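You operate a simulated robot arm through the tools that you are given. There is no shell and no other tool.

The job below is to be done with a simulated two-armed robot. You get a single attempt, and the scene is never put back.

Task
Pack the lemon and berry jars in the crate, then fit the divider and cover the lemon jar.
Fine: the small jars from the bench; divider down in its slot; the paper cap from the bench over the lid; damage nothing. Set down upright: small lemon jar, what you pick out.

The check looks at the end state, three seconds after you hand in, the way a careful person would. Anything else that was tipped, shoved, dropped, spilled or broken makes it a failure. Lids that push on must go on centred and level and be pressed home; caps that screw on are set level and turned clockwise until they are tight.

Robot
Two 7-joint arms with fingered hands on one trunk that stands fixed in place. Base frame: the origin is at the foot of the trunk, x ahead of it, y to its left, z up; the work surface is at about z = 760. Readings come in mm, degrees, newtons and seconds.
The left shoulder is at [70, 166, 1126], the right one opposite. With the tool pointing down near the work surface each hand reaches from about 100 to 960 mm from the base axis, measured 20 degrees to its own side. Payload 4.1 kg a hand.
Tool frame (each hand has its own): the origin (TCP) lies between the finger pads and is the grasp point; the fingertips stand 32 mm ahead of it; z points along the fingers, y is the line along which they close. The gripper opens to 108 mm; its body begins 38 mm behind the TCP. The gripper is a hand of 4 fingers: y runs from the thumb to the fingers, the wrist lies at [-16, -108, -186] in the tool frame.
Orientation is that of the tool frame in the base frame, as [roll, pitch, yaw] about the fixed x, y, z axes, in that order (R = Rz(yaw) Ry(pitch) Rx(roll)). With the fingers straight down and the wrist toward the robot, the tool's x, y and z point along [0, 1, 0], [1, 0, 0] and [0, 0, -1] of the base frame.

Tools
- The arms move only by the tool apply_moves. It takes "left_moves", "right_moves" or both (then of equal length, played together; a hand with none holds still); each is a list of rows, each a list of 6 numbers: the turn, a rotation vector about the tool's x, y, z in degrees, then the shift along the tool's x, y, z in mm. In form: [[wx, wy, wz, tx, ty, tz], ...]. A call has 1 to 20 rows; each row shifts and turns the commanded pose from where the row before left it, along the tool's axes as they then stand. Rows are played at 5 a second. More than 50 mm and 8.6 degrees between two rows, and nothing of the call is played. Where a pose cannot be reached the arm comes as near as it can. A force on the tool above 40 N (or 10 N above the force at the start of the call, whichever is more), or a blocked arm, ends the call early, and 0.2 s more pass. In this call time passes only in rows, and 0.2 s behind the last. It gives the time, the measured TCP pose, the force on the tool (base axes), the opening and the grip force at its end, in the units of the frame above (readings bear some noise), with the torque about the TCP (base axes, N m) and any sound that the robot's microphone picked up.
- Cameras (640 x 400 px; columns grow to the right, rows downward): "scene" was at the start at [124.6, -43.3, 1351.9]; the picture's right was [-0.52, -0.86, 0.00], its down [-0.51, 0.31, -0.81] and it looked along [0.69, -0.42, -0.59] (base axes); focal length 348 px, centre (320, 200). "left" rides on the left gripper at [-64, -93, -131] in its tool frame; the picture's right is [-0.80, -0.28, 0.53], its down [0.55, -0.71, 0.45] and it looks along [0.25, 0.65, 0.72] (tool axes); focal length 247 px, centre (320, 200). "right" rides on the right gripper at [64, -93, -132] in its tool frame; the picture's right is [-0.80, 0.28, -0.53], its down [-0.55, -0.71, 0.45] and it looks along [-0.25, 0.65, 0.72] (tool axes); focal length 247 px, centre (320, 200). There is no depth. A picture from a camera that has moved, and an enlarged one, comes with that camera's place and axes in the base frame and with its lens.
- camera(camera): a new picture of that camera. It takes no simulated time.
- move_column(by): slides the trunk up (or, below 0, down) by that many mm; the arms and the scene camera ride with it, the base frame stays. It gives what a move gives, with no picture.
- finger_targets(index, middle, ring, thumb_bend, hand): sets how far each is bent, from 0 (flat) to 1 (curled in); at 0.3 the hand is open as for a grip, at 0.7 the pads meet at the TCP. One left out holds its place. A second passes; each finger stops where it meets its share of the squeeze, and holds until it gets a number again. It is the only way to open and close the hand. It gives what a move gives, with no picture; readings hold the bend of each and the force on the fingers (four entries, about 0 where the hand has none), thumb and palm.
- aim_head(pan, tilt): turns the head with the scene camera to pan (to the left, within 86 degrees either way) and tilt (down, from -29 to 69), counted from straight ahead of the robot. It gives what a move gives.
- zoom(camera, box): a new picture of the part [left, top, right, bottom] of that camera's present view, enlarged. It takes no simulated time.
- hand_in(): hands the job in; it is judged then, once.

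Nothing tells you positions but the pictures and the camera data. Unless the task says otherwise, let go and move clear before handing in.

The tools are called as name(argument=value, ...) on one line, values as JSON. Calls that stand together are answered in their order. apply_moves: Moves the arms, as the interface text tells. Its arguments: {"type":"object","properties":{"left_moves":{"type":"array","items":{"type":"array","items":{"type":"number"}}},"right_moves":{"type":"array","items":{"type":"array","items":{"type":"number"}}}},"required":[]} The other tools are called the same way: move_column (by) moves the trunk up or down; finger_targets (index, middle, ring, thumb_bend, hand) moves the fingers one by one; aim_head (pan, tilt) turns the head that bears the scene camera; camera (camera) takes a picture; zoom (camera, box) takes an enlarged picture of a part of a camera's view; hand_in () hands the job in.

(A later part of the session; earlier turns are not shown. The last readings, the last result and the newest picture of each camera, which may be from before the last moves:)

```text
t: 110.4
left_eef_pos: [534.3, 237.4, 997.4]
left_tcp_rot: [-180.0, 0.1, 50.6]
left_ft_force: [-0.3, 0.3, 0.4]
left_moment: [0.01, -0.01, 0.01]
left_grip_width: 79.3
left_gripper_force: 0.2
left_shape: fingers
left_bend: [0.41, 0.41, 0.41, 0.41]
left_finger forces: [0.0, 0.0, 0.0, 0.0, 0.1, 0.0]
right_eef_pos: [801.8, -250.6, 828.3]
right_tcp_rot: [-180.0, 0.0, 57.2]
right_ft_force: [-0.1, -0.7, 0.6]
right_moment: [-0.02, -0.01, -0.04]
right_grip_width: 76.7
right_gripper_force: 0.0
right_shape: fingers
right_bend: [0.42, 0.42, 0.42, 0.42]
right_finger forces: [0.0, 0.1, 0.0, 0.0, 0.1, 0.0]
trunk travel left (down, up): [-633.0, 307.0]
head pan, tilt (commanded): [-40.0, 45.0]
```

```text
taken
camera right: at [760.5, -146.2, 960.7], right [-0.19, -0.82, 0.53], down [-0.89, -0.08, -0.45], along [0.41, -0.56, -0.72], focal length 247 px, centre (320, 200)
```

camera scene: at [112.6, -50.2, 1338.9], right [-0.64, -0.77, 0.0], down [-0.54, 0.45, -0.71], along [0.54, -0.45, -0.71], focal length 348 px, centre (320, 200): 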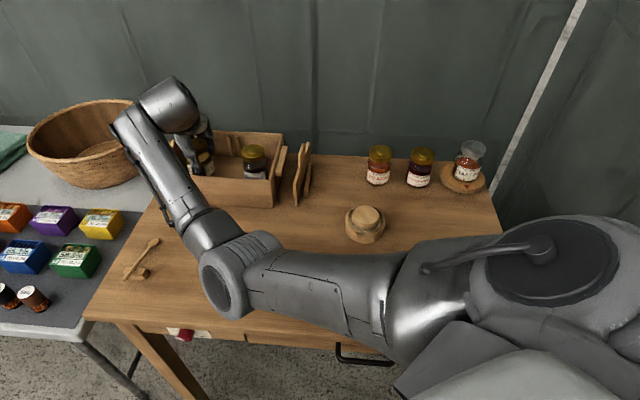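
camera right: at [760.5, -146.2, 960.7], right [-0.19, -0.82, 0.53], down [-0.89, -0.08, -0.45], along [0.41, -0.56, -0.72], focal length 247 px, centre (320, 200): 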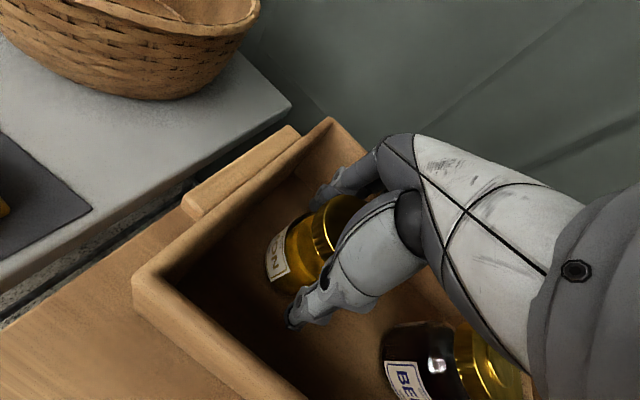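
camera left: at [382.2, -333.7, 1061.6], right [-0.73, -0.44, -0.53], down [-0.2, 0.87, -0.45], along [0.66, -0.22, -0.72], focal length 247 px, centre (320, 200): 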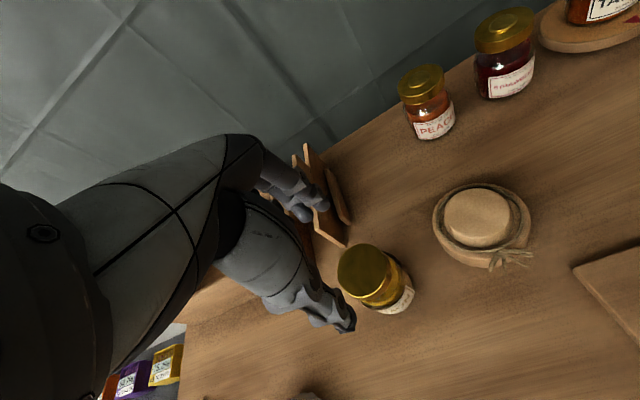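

Released. I'll lift straight up and check both jars.

apply_moves(right_moves=[[0, 0, 0, 0, 0, -8], [0, 0, 0, 0, 0, -15], [0, 0, 0, 0, 0, -25], [0, 0, 0, 0, 0, -30], [0, 0, 0, 0, 0, -30], [0, 0, 0, 0, 0, -25]])

camera(camera="right")

camera(camera="scene")

```text
t: 111.8
left_eef_pos: [534.1, 236.8, 997.4]
left_tcp_rot: [179.9, 0.3, 50.7]
left_ft_force: [0.1, -0.3, -0.2]
left_moment: [-0.02, 0.03, 0.02]
left_grip_width: 79.4
left_gripper_force: 0.0
left_shape: fingers
left_bend: [0.41, 0.41, 0.41, 0.41]
left_finger forces: [0.1, 0.1, 0.0, 0.0, 0.1, 0.1]
right_eef_pos: [803.7, -250.4, 963.1]
right_tcp_rot: [-179.9, 0.0, 57.1]
right_ft_force: [-0.9, 0.2, 0.1]
right_moment: [0.0, 0.02, 0.01]
right_grip_width: 76.9
right_gripper_force: 0.1
right_shape: fingers
right_bend: [0.42, 0.42, 0.42, 0.42]
right_finger forces: [0.1, 0.0, 0.0, 0.0, 0.1, 0.0]
trunk travel left (down, up): [-633.0, 307.0]
head pan, tilt (commanded): [-40.0, 45.0]
```

```text
taken
camera right: at [761.2, -145.5, 1095.2], right [-0.19, -0.82, 0.53], down [-0.89, -0.08, -0.45], along [0.41, -0.56, -0.72], focal length 247 px, centre (320, 200)
```

right: 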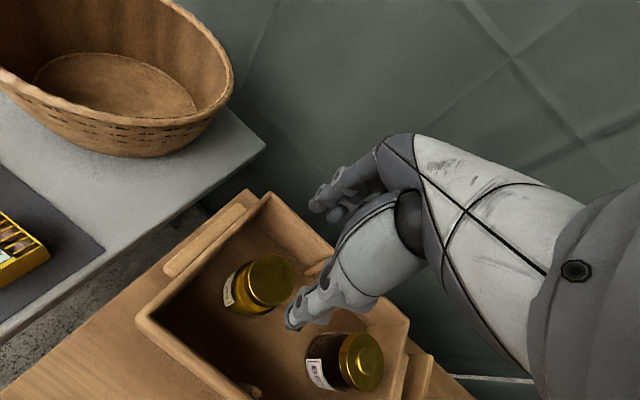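

```text
taken
camera scene: at [111.8, -50.0, 1338.9], right [-0.64, -0.77, 0.0], down [-0.54, 0.45, -0.71], along [0.54, -0.45, -0.71], focal length 348 px, centre (320, 200)
```

scene: 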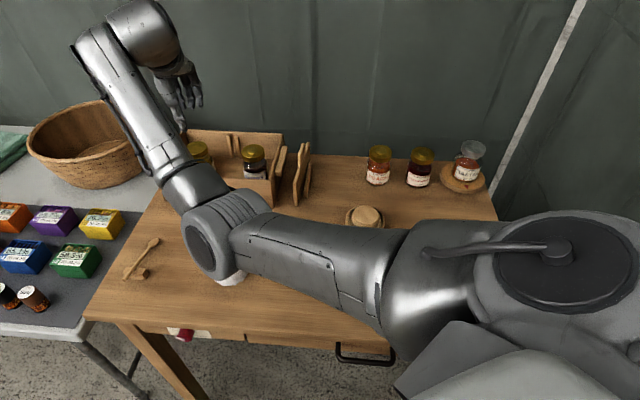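

Both jars stand upright in the crate, with the lemon jar at about (802, -249). Next is the divider: I'll rotate back to yaw 135, the reverse of how I came in, and move over to it.

apply_moves(right_moves=[[0, 0, -6.5, 0, 0, 0], [0, 0, -6.5, 0, 0, 0], [0, 0, -6.5, 0, 0, 0], [0, 0, -6.5, 0, 0, 0], [0, 0, -6.5, 0, 0, 0], [0, 0, -6.5, 0, 0, 0], [0, 0, -6.5, 0, 0, 0], [0, 0, -6.5, 0, 0, 0], [0, 0, -6.5, 0, 0, 0], [0, 0, -6.5, 0, 0, 0], [0, 0, -6.5, 0, 0, 0], [0, 0, -6.5, 0, 0, 0]])

camera(camera="scene")

camera(camera="right")

```text
t: 114.4
left_eef_pos: [536.0, 237.0, 997.8]
left_tcp_rot: [-180.0, 0.2, 50.7]
left_ft_force: [-0.2, 0.2, 0.4]
left_moment: [-0.03, 0.02, 0.02]
left_grip_width: 79.3
left_gripper_force: 0.0
left_shape: fingers
left_bend: [0.41, 0.41, 0.41, 0.41]
left_finger forces: [0.0, 0.1, 0.0, 0.0, 0.1, 0.1]
right_eef_pos: [802.6, -251.4, 960.7]
right_tcp_rot: [-180.0, -0.2, 135.3]
right_ft_force: [-0.5, -1.5, 0.6]
right_moment: [0.0, -0.01, 0.01]
right_grip_width: 76.5
right_gripper_force: 0.1
right_shape: fingers
right_bend: [0.42, 0.42, 0.42, 0.42]
right_finger forces: [0.0, 0.1, 0.0, 0.0, 0.1, 0.0]
trunk travel left (down, up): [-633.0, 307.0]
head pan, tilt (commanded): [-40.0, 45.0]
```

```text
taken
camera scene: at [112.2, -50.5, 1338.9], right [-0.64, -0.77, 0.0], down [-0.54, 0.45, -0.71], along [0.54, -0.45, -0.71], focal length 348 px, centre (320, 200)
```

scene: 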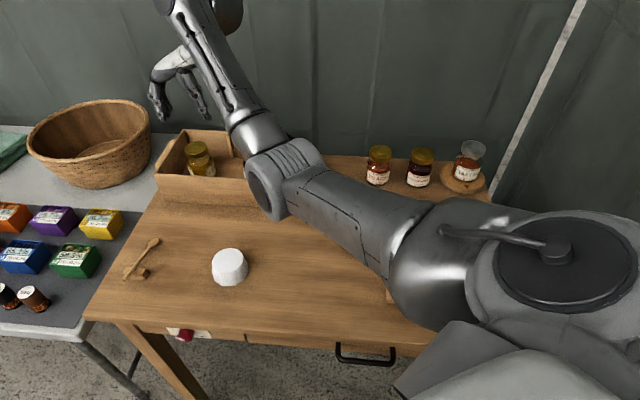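

```text
taken
camera right: at [692.7, -271.6, 1093.3], right [0.77, -0.36, 0.53], down [-0.11, -0.89, -0.45], along [0.63, 0.29, -0.72], focal length 247 px, centre (320, 200)
```

right: 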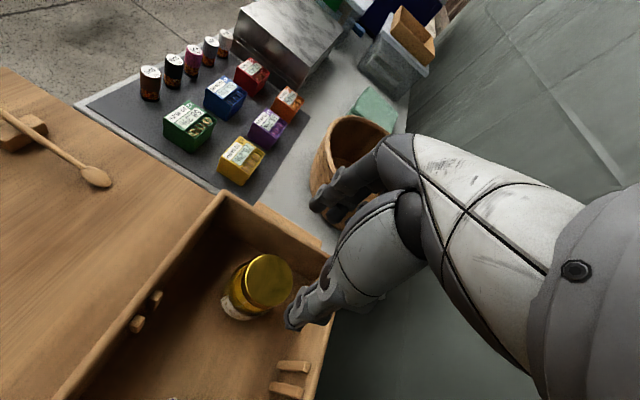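

I'll zoom in to refine the slot position from this view.

zoom(camera="right", box=[110, 270, 200, 350])

zoom(camera="right", box=[250, 330, 340, 400])

```text
5.00 times, centred on (155, 310) of right
camera zoom: at [692.7, -271.6, 1093.3], right [0.77, -0.36, 0.53], down [-0.11, -0.89, -0.45], along [0.63, 0.29, -0.72], focal length 1235 px, centre (1145, -350)
```

zoom: 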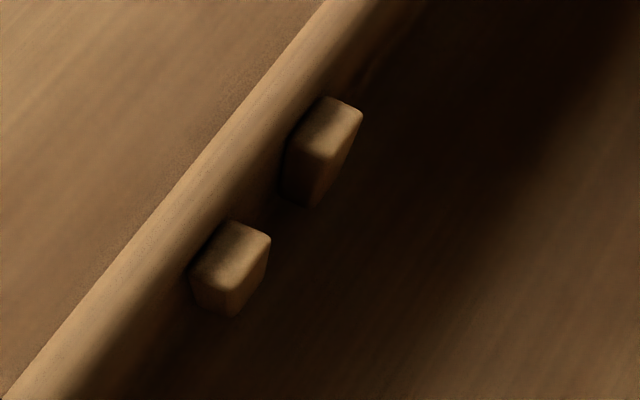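

```text
5.71 times, centred on (295, 365) of right
camera zoom: at [692.7, -271.6, 1093.3], right [0.77, -0.36, 0.53], down [-0.11, -0.89, -0.45], along [0.63, 0.29, -0.72], focal length 1411 px, centre (463, -743)
```

zoom: 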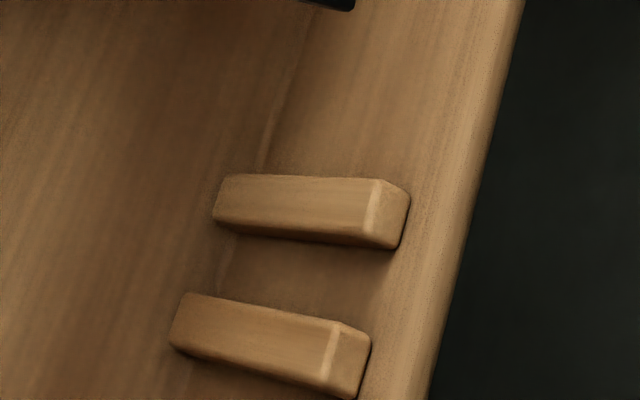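

The refined slot centre is (757.5, -296) along the -45° line, with a gap of about 14 mm. I'll move over the divider now.

apply_moves(right_moves=[[0, 0, 0, 0, -30, 0], [0, 0, 0, 0, -42, 0], [0, 0, 0, 0, -42, 0], [0, 0, 0, 0, -42, 0], [0, 0, 0, -1.5, -42, 0], [0, 0, 0, 0, -36, 0]])

camera(camera="right")

camera(camera="scene")

```text
t: 115.8
left_eef_pos: [534.2, 234.8, 997.9]
left_tcp_rot: [179.8, 0.1, 50.6]
left_ft_force: [-0.1, 0.1, 0.2]
left_moment: [0.0, -0.02, 0.0]
left_grip_width: 79.6
left_gripper_force: 0.0
left_shape: fingers
left_bend: [0.41, 0.41, 0.41, 0.41]
left_finger forces: [0.1, 0.1, 0.1, 0.0, 0.0, 0.0]
right_eef_pos: [637.5, -418.8, 961.4]
right_tcp_rot: [179.9, -0.2, 135.3]
right_ft_force: [0.8, 0.0, 0.1]
right_moment: [0.05, -0.03, -0.01]
right_grip_width: 76.9
right_gripper_force: 0.0
right_shape: fingers
right_bend: [0.42, 0.42, 0.42, 0.42]
right_finger forces: [0.1, 0.0, 0.0, 0.1, 0.0, 0.0]
trunk travel left (down, up): [-633.0, 307.0]
head pan, tilt (commanded): [-40.0, 45.0]
```

```text
taken
camera right: at [527.4, -438.2, 1093.2], right [0.77, -0.36, 0.53], down [-0.11, -0.89, -0.45], along [0.63, 0.29, -0.72], focal length 247 px, centre (320, 200)
```

right: 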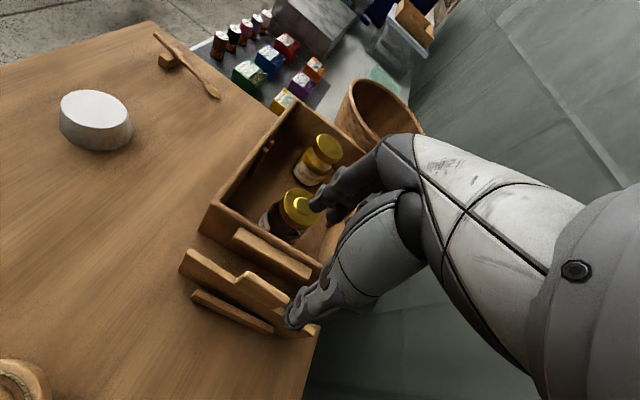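

```text
taken
camera scene: at [111.1, -51.3, 1339.0], right [-0.64, -0.77, 0.0], down [-0.54, 0.45, -0.71], along [0.54, -0.45, -0.71], focal length 348 px, centre (320, 200)
```

scene: 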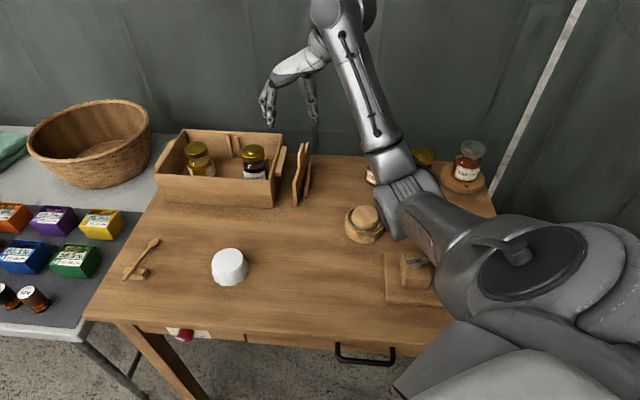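

zoom(camera="right", box=[160, 220, 340, 350])

zoom(camera="scene", box=[260, 120, 340, 220])

```text
3.08 times, centred on (250, 285) of right
camera zoom: at [527.4, -438.2, 1093.2], right [0.77, -0.36, 0.53], down [-0.11, -0.89, -0.45], along [0.63, 0.29, -0.72], focal length 760 px, centre (535, -62)
```

zoom: 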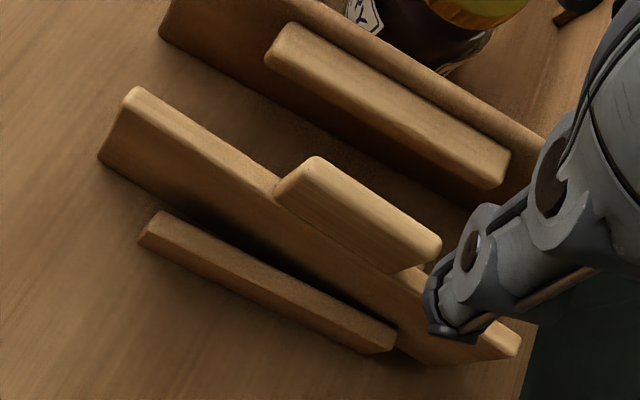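

```text
4.00 times, centred on (300, 170) of scene
camera zoom: at [111.1, -51.3, 1339.0], right [-0.64, -0.77, 0.0], down [-0.54, 0.45, -0.71], along [0.54, -0.45, -0.71], focal length 1393 px, centre (400, 320)
```

zoom: 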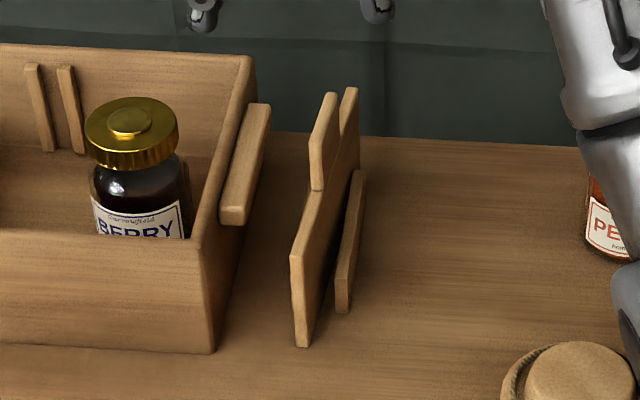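

The divider lies at about -49.7° with its tab centre near (630.3, -425.7), and the crate handle is only about 30 mm away on the finger side. I'll raise the trunk for elbow clearance, align the yaw to 130.3°, and pre-shape the fingers narrow on the crate side with the thumb open.

move_column(by=80)

finger_targets(hand="right", index=0.61, middle=0.61, ring=0.61, thumb_bend=0.5)

apply_moves(right_moves=[[0, 0, 5, 0, 0, 0], [0, 0, 0, -0.6, -10, 20], [0, 0, 0, 0, 0, 30], [0, 0, 0, 0, 0, 30]])

camera(camera="right")

camera(camera="scene")

```text
t: 117.0
left_eef_pos: [535.4, 235.1, 1078.1]
left_tcp_rot: [-179.9, 0.2, 50.5]
left_ft_force: [0.3, -0.9, 0.0]
left_moment: [0.01, 0.02, -0.01]
left_grip_width: 79.5
left_gripper_force: 0.1
left_shape: fingers
left_bend: [0.41, 0.41, 0.41, 0.41]
left_finger forces: [0.0, 0.1, 0.1, 0.1, 0.1, 0.0]
right_eef_pos: [637.4, -417.4, 1040.6]
right_tcp_rot: [180.0, 0.0, 135.2]
right_ft_force: [-0.5, -0.2, -0.4]
right_moment: [0.02, 0.02, -0.02]
right_grip_width: 76.9
right_gripper_force: 0.1
right_shape: fingers
right_bend: [0.42, 0.42, 0.42, 0.42]
right_finger forces: [0.0, 0.1, 0.1, 0.0, 0.1, 0.1]
trunk travel left (down, up): [-713.0, 227.0]
head pan, tilt (commanded): [-40.0, 45.0]
```

```text
t: 118.0
left_eef_pos: [535.7, 235.7, 1078.3]
left_tcp_rot: [179.9, 0.2, 50.7]
left_ft_force: [0.0, -0.3, -0.1]
left_moment: [0.02, -0.02, -0.02]
left_grip_width: 79.5
left_gripper_force: 0.1
left_shape: fingers
left_bend: [0.41, 0.41, 0.41, 0.41]
left_finger forces: [0.0, 0.0, 0.0, 0.0, 0.0, 0.0]
right_eef_pos: [639.3, -418.4, 1040.9]
right_tcp_rot: [180.0, -0.1, 135.2]
right_ft_force: [0.0, 0.0, 0.1]
right_moment: [0.01, -0.01, -0.01]
right_grip_width: 41.5
right_gripper_force: 0.1
right_shape: fingers
right_bend: [0.61, 0.61, 0.61, 0.5]
right_finger forces: [0.0, 0.1, 0.1, 0.0, 0.1, 0.0]
trunk travel left (down, up): [-713.0, 227.0]
head pan, tilt (commanded): [-40.0, 45.0]
```

```text
t: 119.0
left_eef_pos: [535.5, 236.0, 1077.8]
left_tcp_rot: [179.9, 0.1, 50.6]
left_ft_force: [0.2, -0.3, 0.2]
left_moment: [0.02, 0.03, 0.0]
left_grip_width: 79.2
left_gripper_force: 0.1
left_shape: fingers
left_bend: [0.41, 0.41, 0.41, 0.41]
left_finger forces: [0.1, 0.0, 0.0, 0.1, 0.0, 0.0]
right_eef_pos: [629.9, -425.0, 958.8]
right_tcp_rot: [-180.0, -0.1, 130.2]
right_ft_force: [-0.2, 0.2, -0.4]
right_moment: [0.02, 0.01, 0.0]
right_grip_width: 41.2
right_gripper_force: 0.1
right_shape: fingers
right_bend: [0.61, 0.61, 0.61, 0.5]
right_finger forces: [0.1, 0.0, 0.1, 0.1, 0.0, 0.0]
trunk travel left (down, up): [-713.0, 227.0]
head pan, tilt (commanded): [-40.0, 45.0]
```

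```text
taken
camera right: at [519.0, -435.2, 1091.3], right [0.73, -0.43, 0.53], down [-0.18, -0.87, -0.45], along [0.66, 0.23, -0.72], focal length 247 px, centre (320, 200)
```

right: 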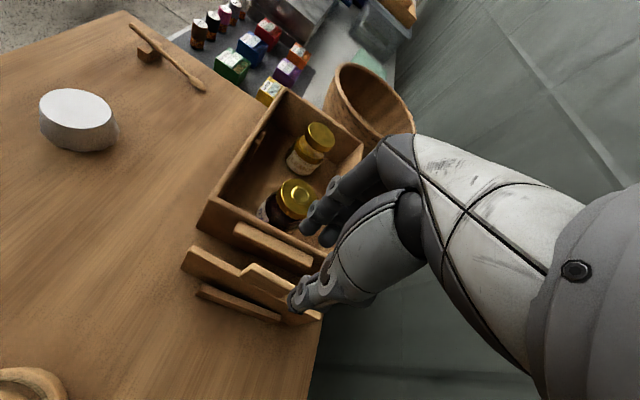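

```text
taken
camera scene: at [112.0, -50.8, 1419.0], right [-0.64, -0.77, 0.0], down [-0.54, 0.45, -0.71], along [0.54, -0.45, -0.71], focal length 348 px, centre (320, 200)
```

scene: 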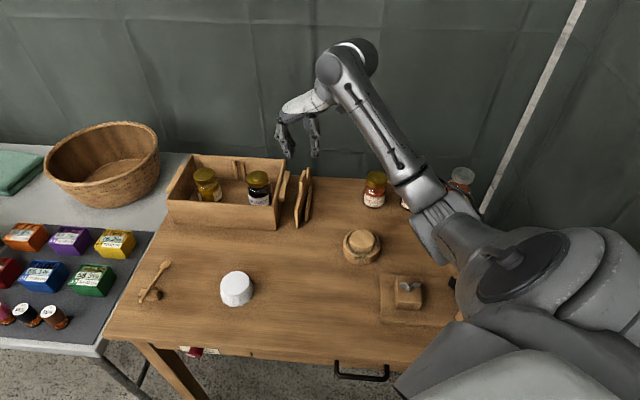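

apply_moves(right_moves=[[0, 0, 0, 0, 0, 20], [0, 0, 0, 0, 0, 20], [0, 0, 0, 0, 0, 15]])

zoom(camera="right", box=[190, 180, 390, 340])

zoom(camera="scene", box=[250, 90, 370, 230])

```text
t: 119.8
left_eef_pos: [536.8, 235.7, 1077.6]
left_tcp_rot: [180.0, 0.2, 50.6]
left_ft_force: [-0.9, -0.3, -0.3]
left_moment: [0.01, -0.02, 0.02]
left_grip_width: 79.4
left_gripper_force: 0.1
left_shape: fingers
left_bend: [0.41, 0.41, 0.41, 0.41]
left_finger forces: [0.1, 0.1, 0.0, 0.0, 0.1, 0.0]
right_eef_pos: [630.1, -425.8, 904.8]
right_tcp_rot: [-180.0, 0.0, 130.2]
right_ft_force: [0.3, -1.1, -0.5]
right_moment: [-0.03, -0.03, -0.04]
right_grip_width: 41.3
right_gripper_force: 0.1
right_shape: fingers
right_bend: [0.61, 0.61, 0.61, 0.5]
right_finger forces: [0.0, 0.1, 0.0, 0.0, 0.0, 0.0]
trunk travel left (down, up): [-713.0, 227.0]
head pan, tilt (commanded): [-40.0, 45.0]
```

```text
2.50 times, centred on (290, 260) of right
camera zoom: at [519.0, -435.0, 1037.0], right [0.73, -0.43, 0.53], down [-0.18, -0.87, -0.45], along [0.66, 0.23, -0.72], focal length 617 px, centre (395, 50)
```

zoom: 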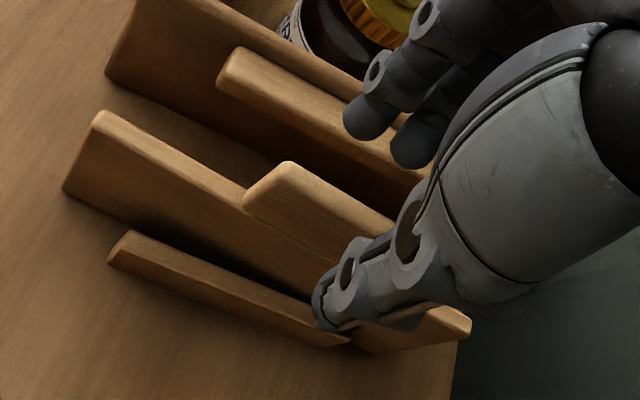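

```text
2.86 times, centred on (310, 160) of scene
camera zoom: at [112.2, -50.3, 1419.0], right [-0.64, -0.77, 0.0], down [-0.54, 0.45, -0.71], along [0.54, -0.45, -0.71], focal length 995 px, centre (349, 314)
```

zoom: 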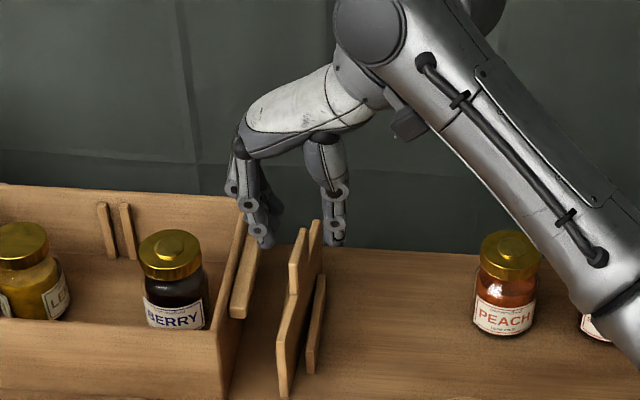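

zoom(camera="scene", box=[275, 125, 335, 185])

```text
6.67 times, centred on (305, 155) of scene
camera zoom: at [112.2, -50.3, 1419.0], right [-0.64, -0.77, 0.0], down [-0.54, 0.45, -0.71], along [0.54, -0.45, -0.71], focal length 2322 px, centre (420, 500)
```

zoom: 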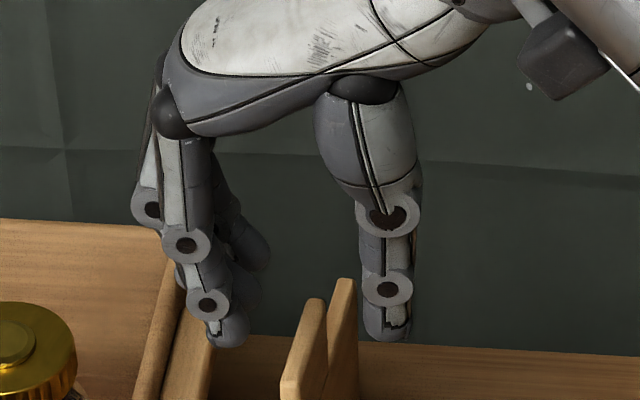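

The hand straddles the tab with about 14 mm clearance on each side. I'll shift 4 mm away from the crate handle and lower partway.

apply_moves(right_moves=[[0, 0, 0, 0, -4, 5], [0, 0, 0, 0, 0, 10], [0, 0, 0, 0, 0, 10]])

zoom(camera="scene", box=[275, 125, 335, 185])

zoom(camera="right", box=[190, 180, 390, 340])

```text
t: 120.5
left_eef_pos: [535.5, 236.5, 1076.9]
left_tcp_rot: [180.0, 0.2, 50.6]
left_ft_force: [0.6, -0.4, 0.6]
left_moment: [0.0, 0.02, -0.04]
left_grip_width: 79.6
left_gripper_force: 0.0
left_shape: fingers
left_bend: [0.41, 0.41, 0.41, 0.41]
left_finger forces: [0.0, 0.0, 0.0, 0.0, 0.0, 0.1]
right_eef_pos: [628.0, -427.4, 880.1]
right_tcp_rot: [-180.0, -0.1, 130.3]
right_ft_force: [-0.4, -0.3, -0.8]
right_moment: [0.03, -0.03, 0.06]
right_grip_width: 41.3
right_gripper_force: 0.1
right_shape: fingers
right_bend: [0.61, 0.61, 0.61, 0.5]
right_finger forces: [0.0, 0.0, 0.0, 0.0, 0.0, 0.1]
trunk travel left (down, up): [-713.0, 227.0]
head pan, tilt (commanded): [-40.0, 45.0]
```

```text
6.67 times, centred on (305, 155) of scene
camera zoom: at [112.1, -50.4, 1419.0], right [-0.64, -0.77, 0.0], down [-0.54, 0.45, -0.71], along [0.54, -0.45, -0.71], focal length 2322 px, centre (420, 500)
```

zoom: 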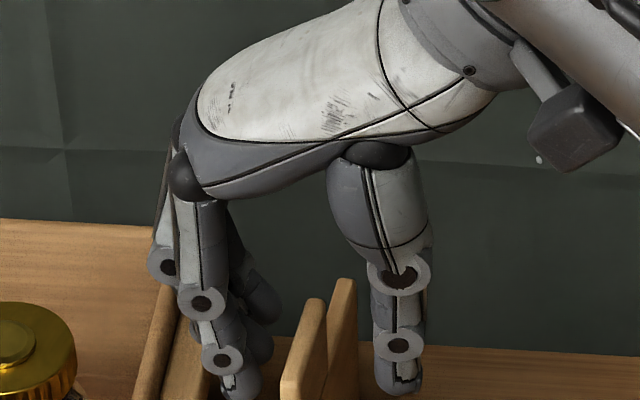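

```text
2.50 times, centred on (290, 260) of right
camera zoom: at [515.9, -437.2, 1012.0], right [0.73, -0.43, 0.53], down [-0.19, -0.87, -0.45], along [0.66, 0.23, -0.72], focal length 617 px, centre (395, 50)
```

zoom: 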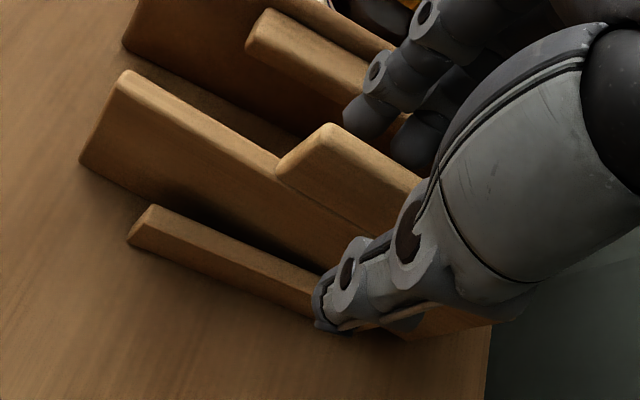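

apply_moves(right_moves=[[0, 0, 0, 0, 0, 8], [0, 0, 0, 0, 0, 8], [0, 0, 0, 0, 0, 8]])

zoom(camera="scene", box=[275, 135, 335, 195])

zoom(camera="right", box=[190, 160, 390, 340])

```text
t: 121.3
left_eef_pos: [534.7, 236.5, 1078.2]
left_tcp_rot: [179.9, 0.0, 50.7]
left_ft_force: [0.8, -0.3, 0.1]
left_moment: [0.01, 0.02, 0.01]
left_grip_width: 79.7
left_gripper_force: 0.0
left_shape: fingers
left_bend: [0.41, 0.41, 0.41, 0.41]
left_finger forces: [0.0, 0.1, 0.0, 0.1, 0.0, 0.0]
right_eef_pos: [626.8, -426.0, 858.7]
right_tcp_rot: [-180.0, 0.0, 130.1]
right_ft_force: [-1.0, -2.0, 4.2]
right_moment: [0.01, -0.1, -0.01]
right_grip_width: 41.0
right_gripper_force: 2.3
right_shape: fingers
right_bend: [0.61, 0.62, 0.61, 0.5]
right_finger forces: [0.1, 4.3, 0.0, 0.0, 0.0, 0.1]
trunk travel left (down, up): [-713.0, 227.0]
head pan, tilt (commanded): [-40.0, 45.0]
```

```text
6.67 times, centred on (305, 165) of scene
camera zoom: at [110.8, -50.1, 1419.2], right [-0.64, -0.77, 0.0], down [-0.54, 0.45, -0.71], along [0.54, -0.45, -0.71], focal length 2322 px, centre (420, 433)
```

zoom: 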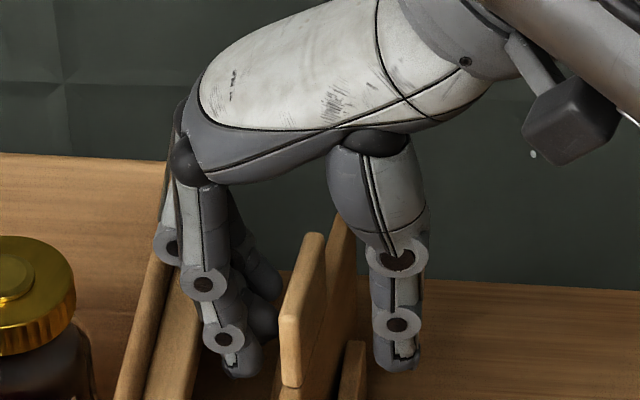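

```text
2.22 times, centred on (290, 250) of right
camera zoom: at [515.6, -436.6, 990.3], right [0.73, -0.43, 0.53], down [-0.18, -0.87, -0.45], along [0.66, 0.23, -0.72], focal length 549 px, centre (387, 89)
```

zoom: 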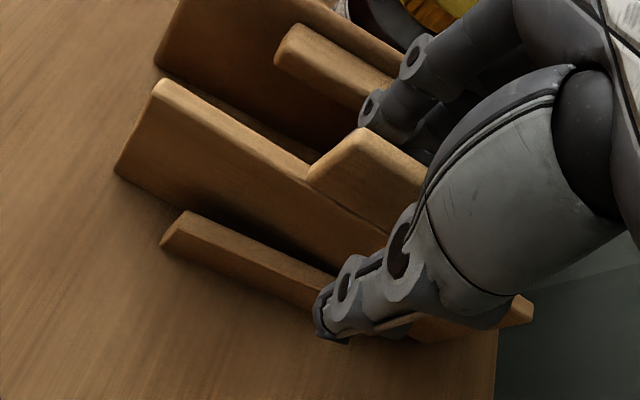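

The middle finger touched something, probably the crate handle, with about 4 N. I'll back up, shift away from the handle, and grip a little higher.

apply_moves(right_moves=[[0, 0, 0, 0, 0, -6], [0, 0, 0, 0, -3.5, 0]])

zoom(camera="scene", box=[265, 125, 335, 195])

```text
t: 122.0
left_eef_pos: [535.1, 235.4, 1077.9]
left_tcp_rot: [179.9, 0.1, 50.6]
left_ft_force: [-0.6, 0.7, 0.9]
left_moment: [0.01, 0.01, 0.01]
left_grip_width: 79.4
left_gripper_force: 0.0
left_shape: fingers
left_bend: [0.41, 0.41, 0.41, 0.41]
left_finger forces: [0.0, 0.0, 0.0, 0.0, 0.1, 0.0]
right_eef_pos: [624.9, -428.7, 862.6]
right_tcp_rot: [-180.0, -0.2, 130.3]
right_ft_force: [0.1, -0.1, 0.3]
right_moment: [0.01, 0.0, 0.02]
right_grip_width: 41.5
right_gripper_force: 0.2
right_shape: fingers
right_bend: [0.61, 0.61, 0.61, 0.5]
right_finger forces: [0.1, 0.0, 0.1, 0.1, 0.0, 0.1]
trunk travel left (down, up): [-713.0, 227.0]
head pan, tilt (commanded): [-40.0, 45.0]
```

```text
5.71 times, centred on (300, 160) of scene
camera zoom: at [111.6, -50.5, 1419.0], right [-0.64, -0.77, 0.0], down [-0.54, 0.45, -0.71], along [0.54, -0.45, -0.71], focal length 1990 px, centre (434, 429)
```

zoom: 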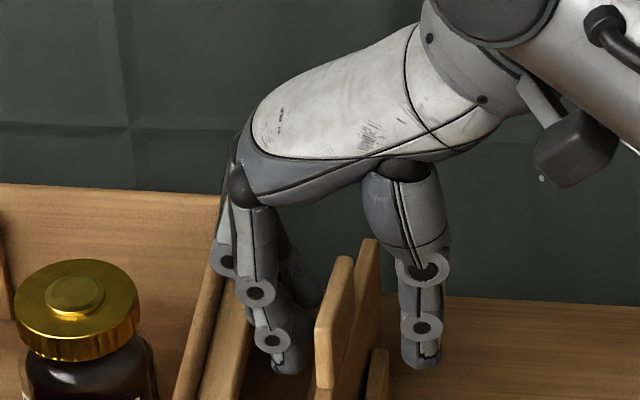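

finger_targets(hand="right", index=0.63, middle=0.63, ring=0.63, thumb_bend=0.62)

zoom(camera="scene", box=[265, 125, 335, 195])

zoom(camera="right", box=[190, 160, 390, 340])

```text
t: 123.0
left_eef_pos: [535.5, 235.6, 1077.4]
left_tcp_rot: [-180.0, 0.2, 50.7]
left_ft_force: [0.0, 0.7, 0.2]
left_moment: [0.03, 0.02, 0.01]
left_grip_width: 79.5
left_gripper_force: 0.1
left_shape: fingers
left_bend: [0.41, 0.41, 0.41, 0.41]
left_finger forces: [0.0, 0.0, 0.0, 0.0, 0.1, 0.0]
right_eef_pos: [624.4, -428.7, 863.3]
right_tcp_rot: [-180.0, -0.1, 130.1]
right_ft_force: [0.1, 0.2, -0.2]
right_moment: [-0.01, -0.03, -0.02]
right_grip_width: 22.8
right_gripper_force: 0.1
right_shape: fingers
right_bend: [0.63, 0.63, 0.63, 0.62]
right_finger forces: [0.1, 0.0, 0.1, 0.0, 0.0, 0.0]
trunk travel left (down, up): [-713.0, 227.0]
head pan, tilt (commanded): [-40.0, 45.0]
```

```text
5.71 times, centred on (300, 160) of scene
camera zoom: at [112.0, -50.3, 1419.0], right [-0.64, -0.77, 0.0], down [-0.54, 0.45, -0.71], along [0.54, -0.45, -0.71], focal length 1990 px, centre (434, 429)
```

zoom: 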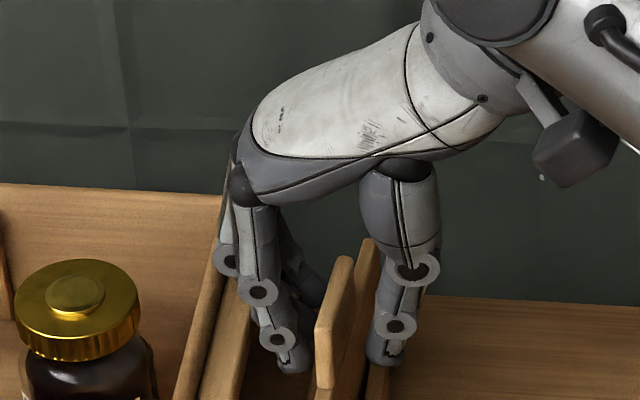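

```text
2.22 times, centred on (290, 250) of right
camera zoom: at [513.7, -438.6, 995.5], right [0.73, -0.43, 0.53], down [-0.18, -0.87, -0.45], along [0.66, 0.23, -0.72], focal length 549 px, centre (387, 89)
```

zoom: 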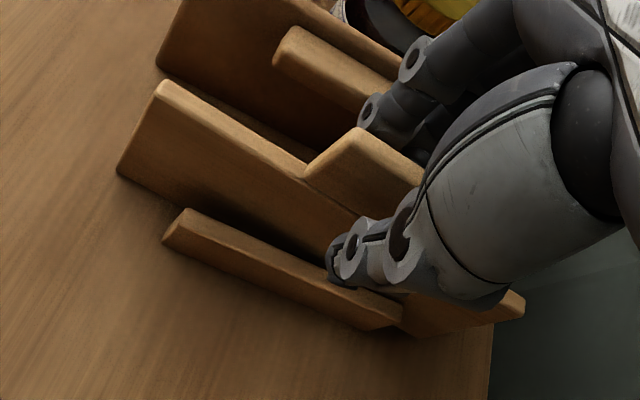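

finger_targets(hand="right", index=0.65, middle=0.65, ring=0.65, thumb_bend=0.67)

finger_targets(hand="right", index=0.68, middle=0.68, ring=0.68, thumb_bend=0.7)

zoom(camera="scene", box=[265, 125, 335, 195])

zoom(camera="right", box=[190, 160, 390, 340])

```text
t: 124.0
left_eef_pos: [535.0, 237.2, 1077.2]
left_tcp_rot: [-180.0, 0.2, 50.6]
left_ft_force: [-0.6, -1.4, 1.1]
left_moment: [-0.02, 0.0, 0.01]
left_grip_width: 79.2
left_gripper_force: 0.1
left_shape: fingers
left_bend: [0.41, 0.41, 0.41, 0.41]
left_finger forces: [0.1, 0.0, 0.0, 0.1, 0.0, 0.0]
right_eef_pos: [625.0, -428.3, 862.6]
right_tcp_rot: [-180.0, -0.1, 130.2]
right_ft_force: [0.0, -0.7, -0.6]
right_moment: [0.0, -0.01, -0.01]
right_grip_width: 13.9
right_gripper_force: 0.0
right_shape: fingers
right_bend: [0.65, 0.65, 0.65, 0.67]
right_finger forces: [0.0, 0.0, 0.0, 0.1, 0.0, 0.0]
trunk travel left (down, up): [-713.0, 227.0]
head pan, tilt (commanded): [-40.0, 45.0]
```

```text
t: 125.0
left_eef_pos: [536.2, 236.7, 1078.1]
left_tcp_rot: [-180.0, 0.2, 50.6]
left_ft_force: [0.0, -0.4, 0.0]
left_moment: [-0.01, 0.02, 0.0]
left_grip_width: 79.5
left_gripper_force: 0.0
left_shape: fingers
left_bend: [0.41, 0.41, 0.41, 0.41]
left_finger forces: [0.0, 0.1, 0.1, 0.0, 0.0, 0.1]
right_eef_pos: [625.2, -429.3, 862.9]
right_tcp_rot: [-180.0, 0.0, 130.3]
right_ft_force: [-0.1, -0.4, 0.2]
right_moment: [0.02, 0.02, 0.0]
right_grip_width: 9.1
right_gripper_force: 0.7
right_shape: fingers
right_bend: [0.67, 0.67, 0.68, 0.69]
right_finger forces: [0.7, 0.7, 0.1, 0.0, 1.4, 0.0]
trunk travel left (down, up): [-713.0, 227.0]
head pan, tilt (commanded): [-40.0, 45.0]
```

```text
5.71 times, centred on (300, 160) of scene
camera zoom: at [112.2, -50.3, 1418.9], right [-0.64, -0.77, 0.0], down [-0.54, 0.45, -0.71], along [0.54, -0.45, -0.71], focal length 1990 px, centre (434, 429)
```

zoom: 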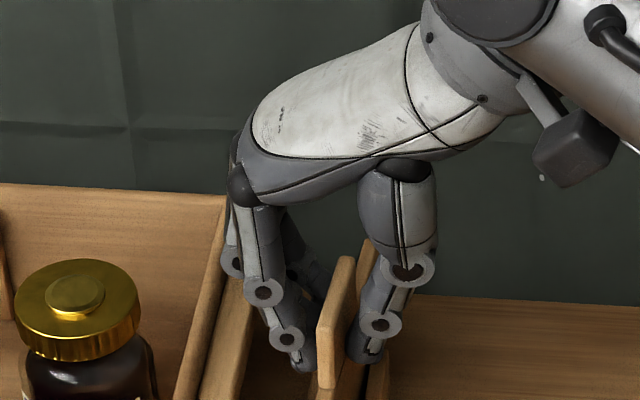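

```text
2.22 times, centred on (290, 250) of right
camera zoom: at [513.8, -438.6, 995.4], right [0.73, -0.43, 0.53], down [-0.18, -0.87, -0.45], along [0.66, 0.23, -0.72], focal length 549 px, centre (387, 89)
```

zoom: 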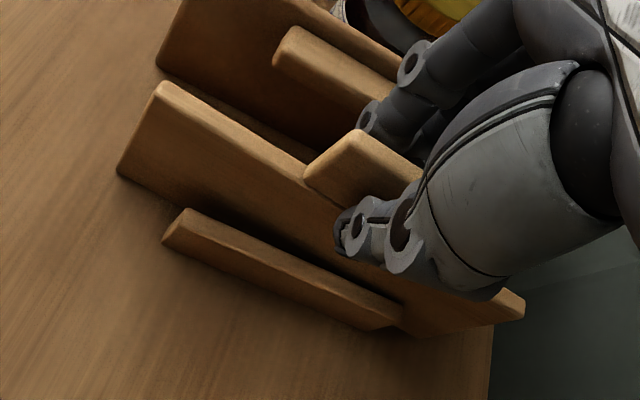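

finger_targets(hand="right", index=0.73, middle=0.73, ring=0.73, thumb_bend=0.77)

finger_targets(hand="right", index=0.78, middle=0.78, ring=0.78, thumb_bend=0.85)

zoom(camera="right", box=[190, 160, 390, 340])

zoom(camera="scene", box=[265, 125, 335, 195])

```text
t: 126.0
left_eef_pos: [535.3, 236.3, 1077.7]
left_tcp_rot: [-180.0, 0.2, 50.6]
left_ft_force: [0.0, 0.3, -0.1]
left_moment: [0.0, -0.01, 0.02]
left_grip_width: 79.5
left_gripper_force: 0.1
left_shape: fingers
left_bend: [0.41, 0.41, 0.41, 0.41]
left_finger forces: [0.1, 0.1, 0.0, 0.0, 0.1, 0.0]
right_eef_pos: [624.7, -428.4, 863.5]
right_tcp_rot: [179.9, -0.1, 130.2]
right_ft_force: [-0.4, -0.5, -0.9]
right_moment: [-0.03, 0.06, 0.1]
right_grip_width: 5.8
right_gripper_force: 13.2
right_shape: fingers
right_bend: [0.72, 0.72, 0.72, 0.69]
right_finger forces: [4.3, 4.1, 4.0, 0.1, 13.1, 0.1]
trunk travel left (down, up): [-713.0, 227.0]
head pan, tilt (commanded): [-40.0, 45.0]
```

```text
t: 127.0
left_eef_pos: [535.5, 237.3, 1077.3]
left_tcp_rot: [-180.0, 0.1, 50.6]
left_ft_force: [0.6, -0.3, -1.3]
left_moment: [0.0, 0.02, -0.01]
left_grip_width: 79.4
left_gripper_force: 0.0
left_shape: fingers
left_bend: [0.41, 0.41, 0.41, 0.41]
left_finger forces: [0.1, 0.1, 0.0, 0.0, 0.1, 0.0]
right_eef_pos: [625.2, -428.2, 864.1]
right_tcp_rot: [-180.0, -0.1, 130.2]
right_ft_force: [-2.0, 0.1, -1.4]
right_moment: [-0.02, 0.15, 0.2]
right_grip_width: 5.3
right_gripper_force: 21.1
right_shape: fingers
right_bend: [0.75, 0.74, 0.75, 0.7]
right_finger forces: [5.8, 6.4, 8.3, 0.0, 21.6, 0.1]
trunk travel left (down, up): [-713.0, 227.0]
head pan, tilt (commanded): [-40.0, 45.0]
```

```text
2.22 times, centred on (290, 250) of right
camera zoom: at [513.7, -438.7, 995.3], right [0.73, -0.43, 0.53], down [-0.18, -0.87, -0.45], along [0.66, 0.23, -0.72], focal length 549 px, centre (387, 89)
```

zoom: 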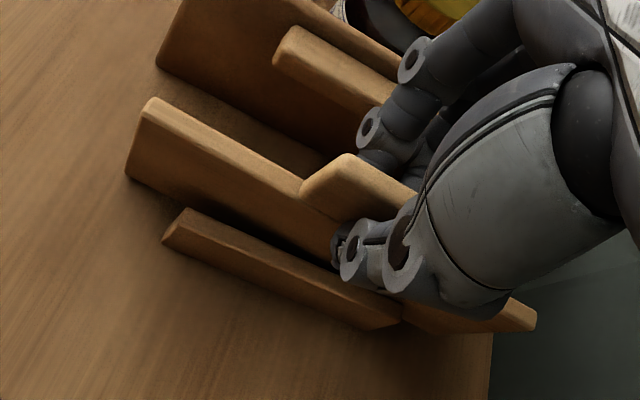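

```text
5.71 times, centred on (300, 160) of scene
camera zoom: at [112.1, -50.4, 1418.9], right [-0.64, -0.77, 0.0], down [-0.54, 0.45, -0.71], along [0.54, -0.45, -0.71], focal length 1990 px, centre (434, 429)
```

zoom: 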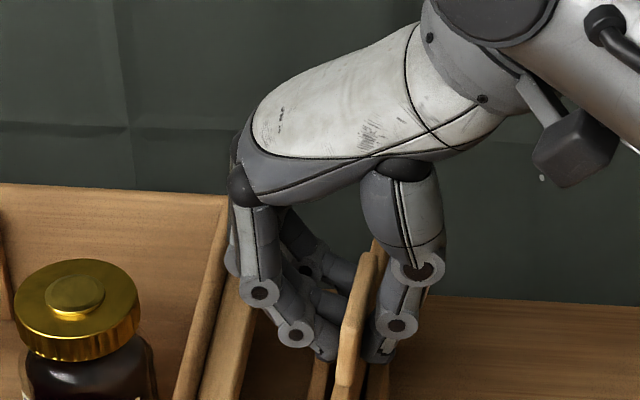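

The divider is gripped at 21 N. I'll lift slowly and check that it comes out cleanly without dragging its stand.

apply_moves(right_moves=[[0, 0, 0, 0, 0, -4], [0, 0, 0, 0, 0, -6], [0, 0, 0, 0, 0, -8]])

zoom(camera="right", box=[160, 160, 390, 370])

zoom(camera="scene", box=[255, 115, 345, 225])

```text
t: 127.8
left_eef_pos: [534.7, 235.4, 1077.8]
left_tcp_rot: [180.0, 0.1, 50.7]
left_ft_force: [-0.2, 0.5, 0.4]
left_moment: [-0.05, 0.02, 0.01]
left_grip_width: 79.4
left_gripper_force: 0.0
left_shape: fingers
left_bend: [0.41, 0.41, 0.41, 0.41]
left_finger forces: [0.0, 0.0, 0.0, 0.0, 0.0, 0.1]
right_eef_pos: [624.6, -428.6, 881.0]
right_tcp_rot: [-180.0, 0.0, 130.2]
right_ft_force: [-1.0, -1.2, -2.1]
right_moment: [-0.12, 0.17, 0.18]
right_grip_width: 5.4
right_gripper_force: 21.3
right_shape: fingers
right_bend: [0.75, 0.75, 0.76, 0.7]
right_finger forces: [5.8, 6.6, 8.5, 0.0, 22.4, 0.0]
trunk travel left (down, up): [-713.0, 227.0]
head pan, tilt (commanded): [-40.0, 45.0]
```

```text
1.90 times, centred on (275, 265) of right
camera zoom: at [513.7, -438.8, 1013.0], right [0.73, -0.43, 0.53], down [-0.18, -0.87, -0.45], along [0.66, 0.23, -0.72], focal length 470 px, centre (406, 76)
```

zoom: 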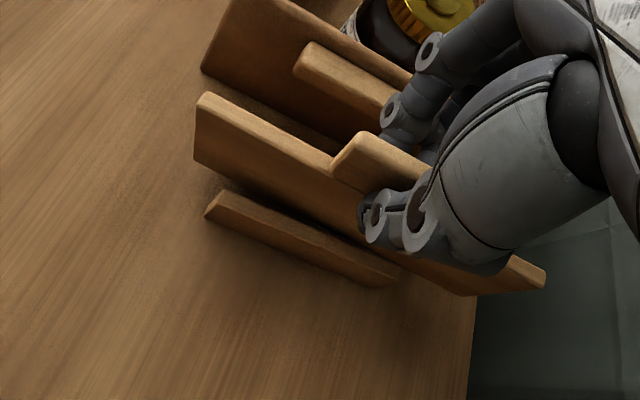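

```text
3.64 times, centred on (300, 170) of scene
camera zoom: at [112.0, -50.5, 1418.9], right [-0.64, -0.77, 0.0], down [-0.54, 0.45, -0.71], along [0.54, -0.45, -0.71], focal length 1266 px, centre (393, 309)
```

zoom: 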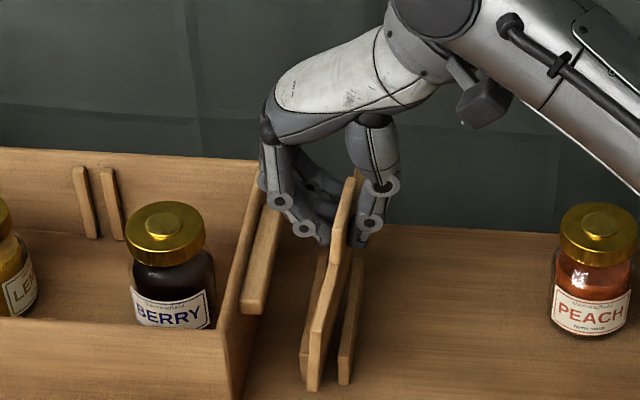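

apply_moves(right_moves=[[0, 0, 0, 0, 0, -10], [0, 0, 0, 0, 0, -12], [0, 0, 0, 0, 0, -15], [0, 0, 0, 0, 0, -15]])

zoom(camera="right", box=[160, 160, 390, 370])

zoom(camera="scene", box=[255, 95, 345, 225])

```text
t: 128.8
left_eef_pos: [534.3, 236.6, 1077.8]
left_tcp_rot: [-180.0, 0.2, 50.5]
left_ft_force: [0.4, -0.3, 0.4]
left_moment: [0.0, -0.01, -0.03]
left_grip_width: 79.8
left_gripper_force: 0.1
left_shape: fingers
left_bend: [0.41, 0.41, 0.41, 0.41]
left_finger forces: [0.0, 0.0, 0.0, 0.1, 0.0, 0.0]
right_eef_pos: [625.5, -429.9, 932.3]
right_tcp_rot: [-180.0, -0.2, 130.2]
right_ft_force: [0.6, -0.1, -1.1]
right_moment: [0.0, -0.02, 0.01]
right_grip_width: 6.2
right_gripper_force: 23.3
right_shape: fingers
right_bend: [0.76, 0.76, 0.77, 0.7]
right_finger forces: [10.0, 8.1, 5.5, 0.0, 23.7, 0.0]
trunk travel left (down, up): [-713.0, 227.0]
head pan, tilt (commanded): [-40.0, 45.0]
```

```text
1.90 times, centred on (275, 265) of right
camera zoom: at [513.8, -440.3, 1065.2], right [0.73, -0.43, 0.53], down [-0.19, -0.87, -0.45], along [0.66, 0.23, -0.72], focal length 470 px, centre (406, 76)
```

zoom: 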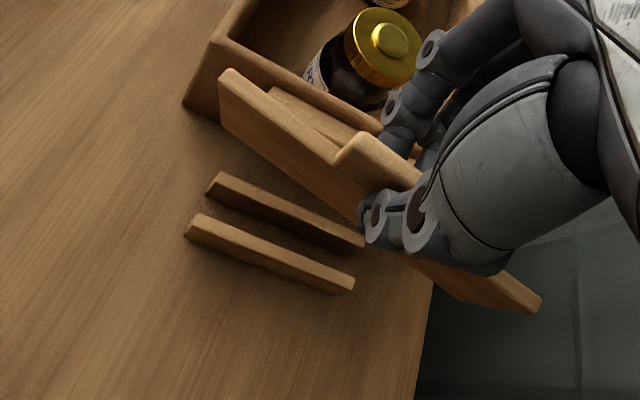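

```text
3.08 times, centred on (300, 160) of scene
camera zoom: at [111.9, -50.3, 1418.9], right [-0.64, -0.77, 0.0], down [-0.54, 0.45, -0.71], along [0.54, -0.45, -0.71], focal length 1071 px, centre (382, 323)
```

zoom: 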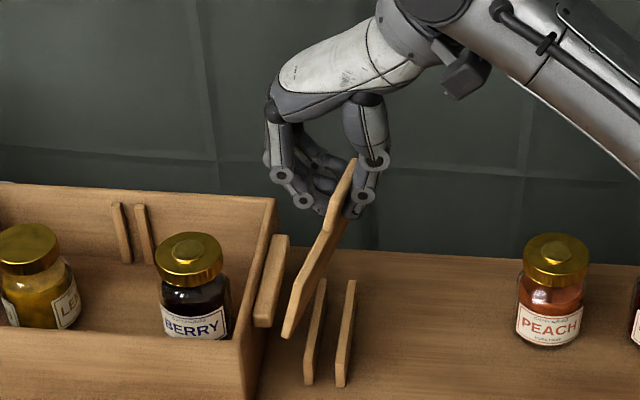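

The divider is out of its stand but hangs tilted by about 13° in the grip. I'll lift it above the crate rim, then tilt the hand to bring the plate vertical and aligned with the slot.

apply_moves(right_moves=[[0, 0, 0, 0, 0, -15], [0, 0, 0, 0, 0, -15], [0, 0, 0, 0, 0, -15]])

apply_moves(right_moves=[[3.5, 1, -2.8, 0, 0, 0], [3.5, 1, -2.8, 0, 0, 0], [3.5, 0.9, -2.8, 0, 0, 0], [3.5, 0.9, -2.8, 0, 0, 0]])

camera(camera="right")

zoom(camera="right", box=[160, 160, 390, 370])

zoom(camera="scene", box=[235, 75, 355, 205])

```text
t: 129.6
left_eef_pos: [535.8, 236.4, 1077.2]
left_tcp_rot: [180.0, 0.2, 50.6]
left_ft_force: [-0.1, 0.0, 0.6]
left_moment: [-0.01, 0.01, -0.03]
left_grip_width: 79.6
left_gripper_force: 0.0
left_shape: fingers
left_bend: [0.41, 0.41, 0.41, 0.41]
left_finger forces: [0.0, 0.0, 0.0, 0.0, 0.1, 0.0]
right_eef_pos: [625.7, -429.3, 978.4]
right_tcp_rot: [179.9, 0.0, 130.2]
right_ft_force: [0.7, 0.0, -1.4]
right_moment: [0.03, -0.01, -0.01]
right_grip_width: 6.3
right_gripper_force: 23.4
right_shape: fingers
right_bend: [0.76, 0.76, 0.77, 0.7]
right_finger forces: [10.0, 8.1, 5.4, 0.1, 23.6, 0.0]
trunk travel left (down, up): [-713.0, 227.0]
head pan, tilt (commanded): [-40.0, 45.0]
```

```text
t: 130.6
left_eef_pos: [536.8, 236.2, 1077.8]
left_tcp_rot: [180.0, 0.2, 50.6]
left_ft_force: [0.0, -0.6, 0.1]
left_moment: [0.0, 0.02, 0.01]
left_grip_width: 79.5
left_gripper_force: 0.0
left_shape: fingers
left_bend: [0.41, 0.41, 0.41, 0.41]
left_finger forces: [0.0, 0.1, 0.1, 0.0, 0.0, 0.0]
right_eef_pos: [626.1, -429.2, 977.6]
right_tcp_rot: [-166.4, -5.2, 140.9]
right_ft_force: [0.5, 0.1, -0.8]
right_moment: [0.02, -0.04, 0.01]
right_grip_width: 6.6
right_gripper_force: 23.4
right_shape: fingers
right_bend: [0.76, 0.76, 0.77, 0.7]
right_finger forces: [9.8, 8.7, 5.2, 0.1, 23.9, 0.0]
trunk travel left (down, up): [-713.0, 227.0]
head pan, tilt (commanded): [-40.0, 45.0]
```

```text
taken
camera right: at [550.5, -442.6, 1133.3], right [0.9, -0.22, 0.38], down [-0.09, -0.94, -0.32], along [0.42, 0.25, -0.87], focal length 247 px, centre (320, 200)
```

right: 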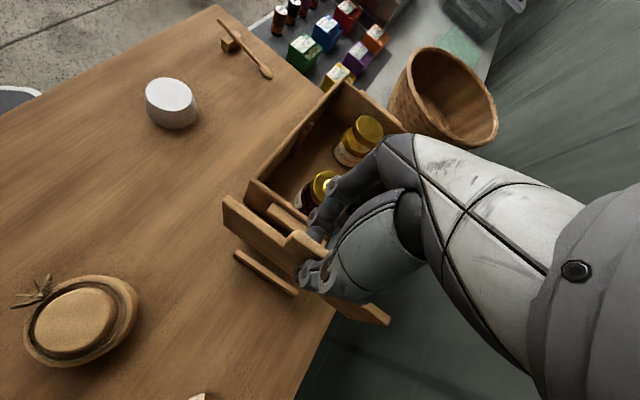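

```text
1.90 times, centred on (275, 265) of right
camera zoom: at [550.5, -442.6, 1133.3], right [0.9, -0.22, 0.38], down [-0.09, -0.94, -0.32], along [0.42, 0.25, -0.87], focal length 470 px, centre (406, 76)
```

zoom: 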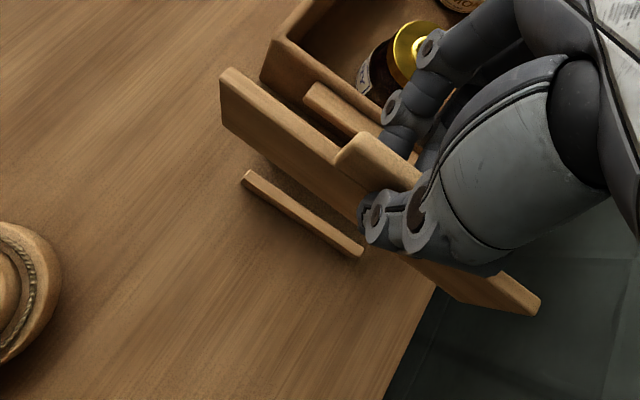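

```text
3.08 times, centred on (295, 140) of scene
camera zoom: at [112.9, -49.8, 1418.9], right [-0.64, -0.77, 0.0], down [-0.54, 0.45, -0.71], along [0.54, -0.45, -0.71], focal length 1071 px, centre (397, 385)
```

zoom: 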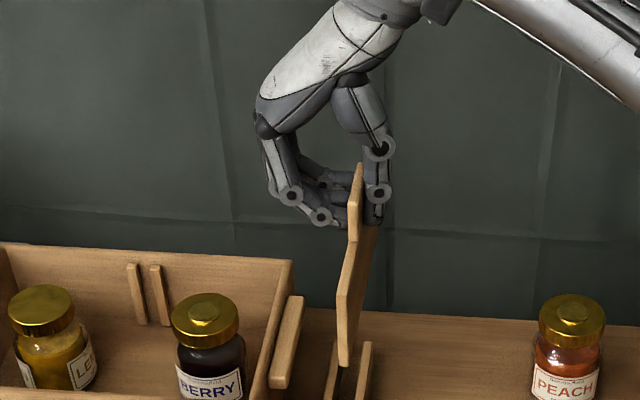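

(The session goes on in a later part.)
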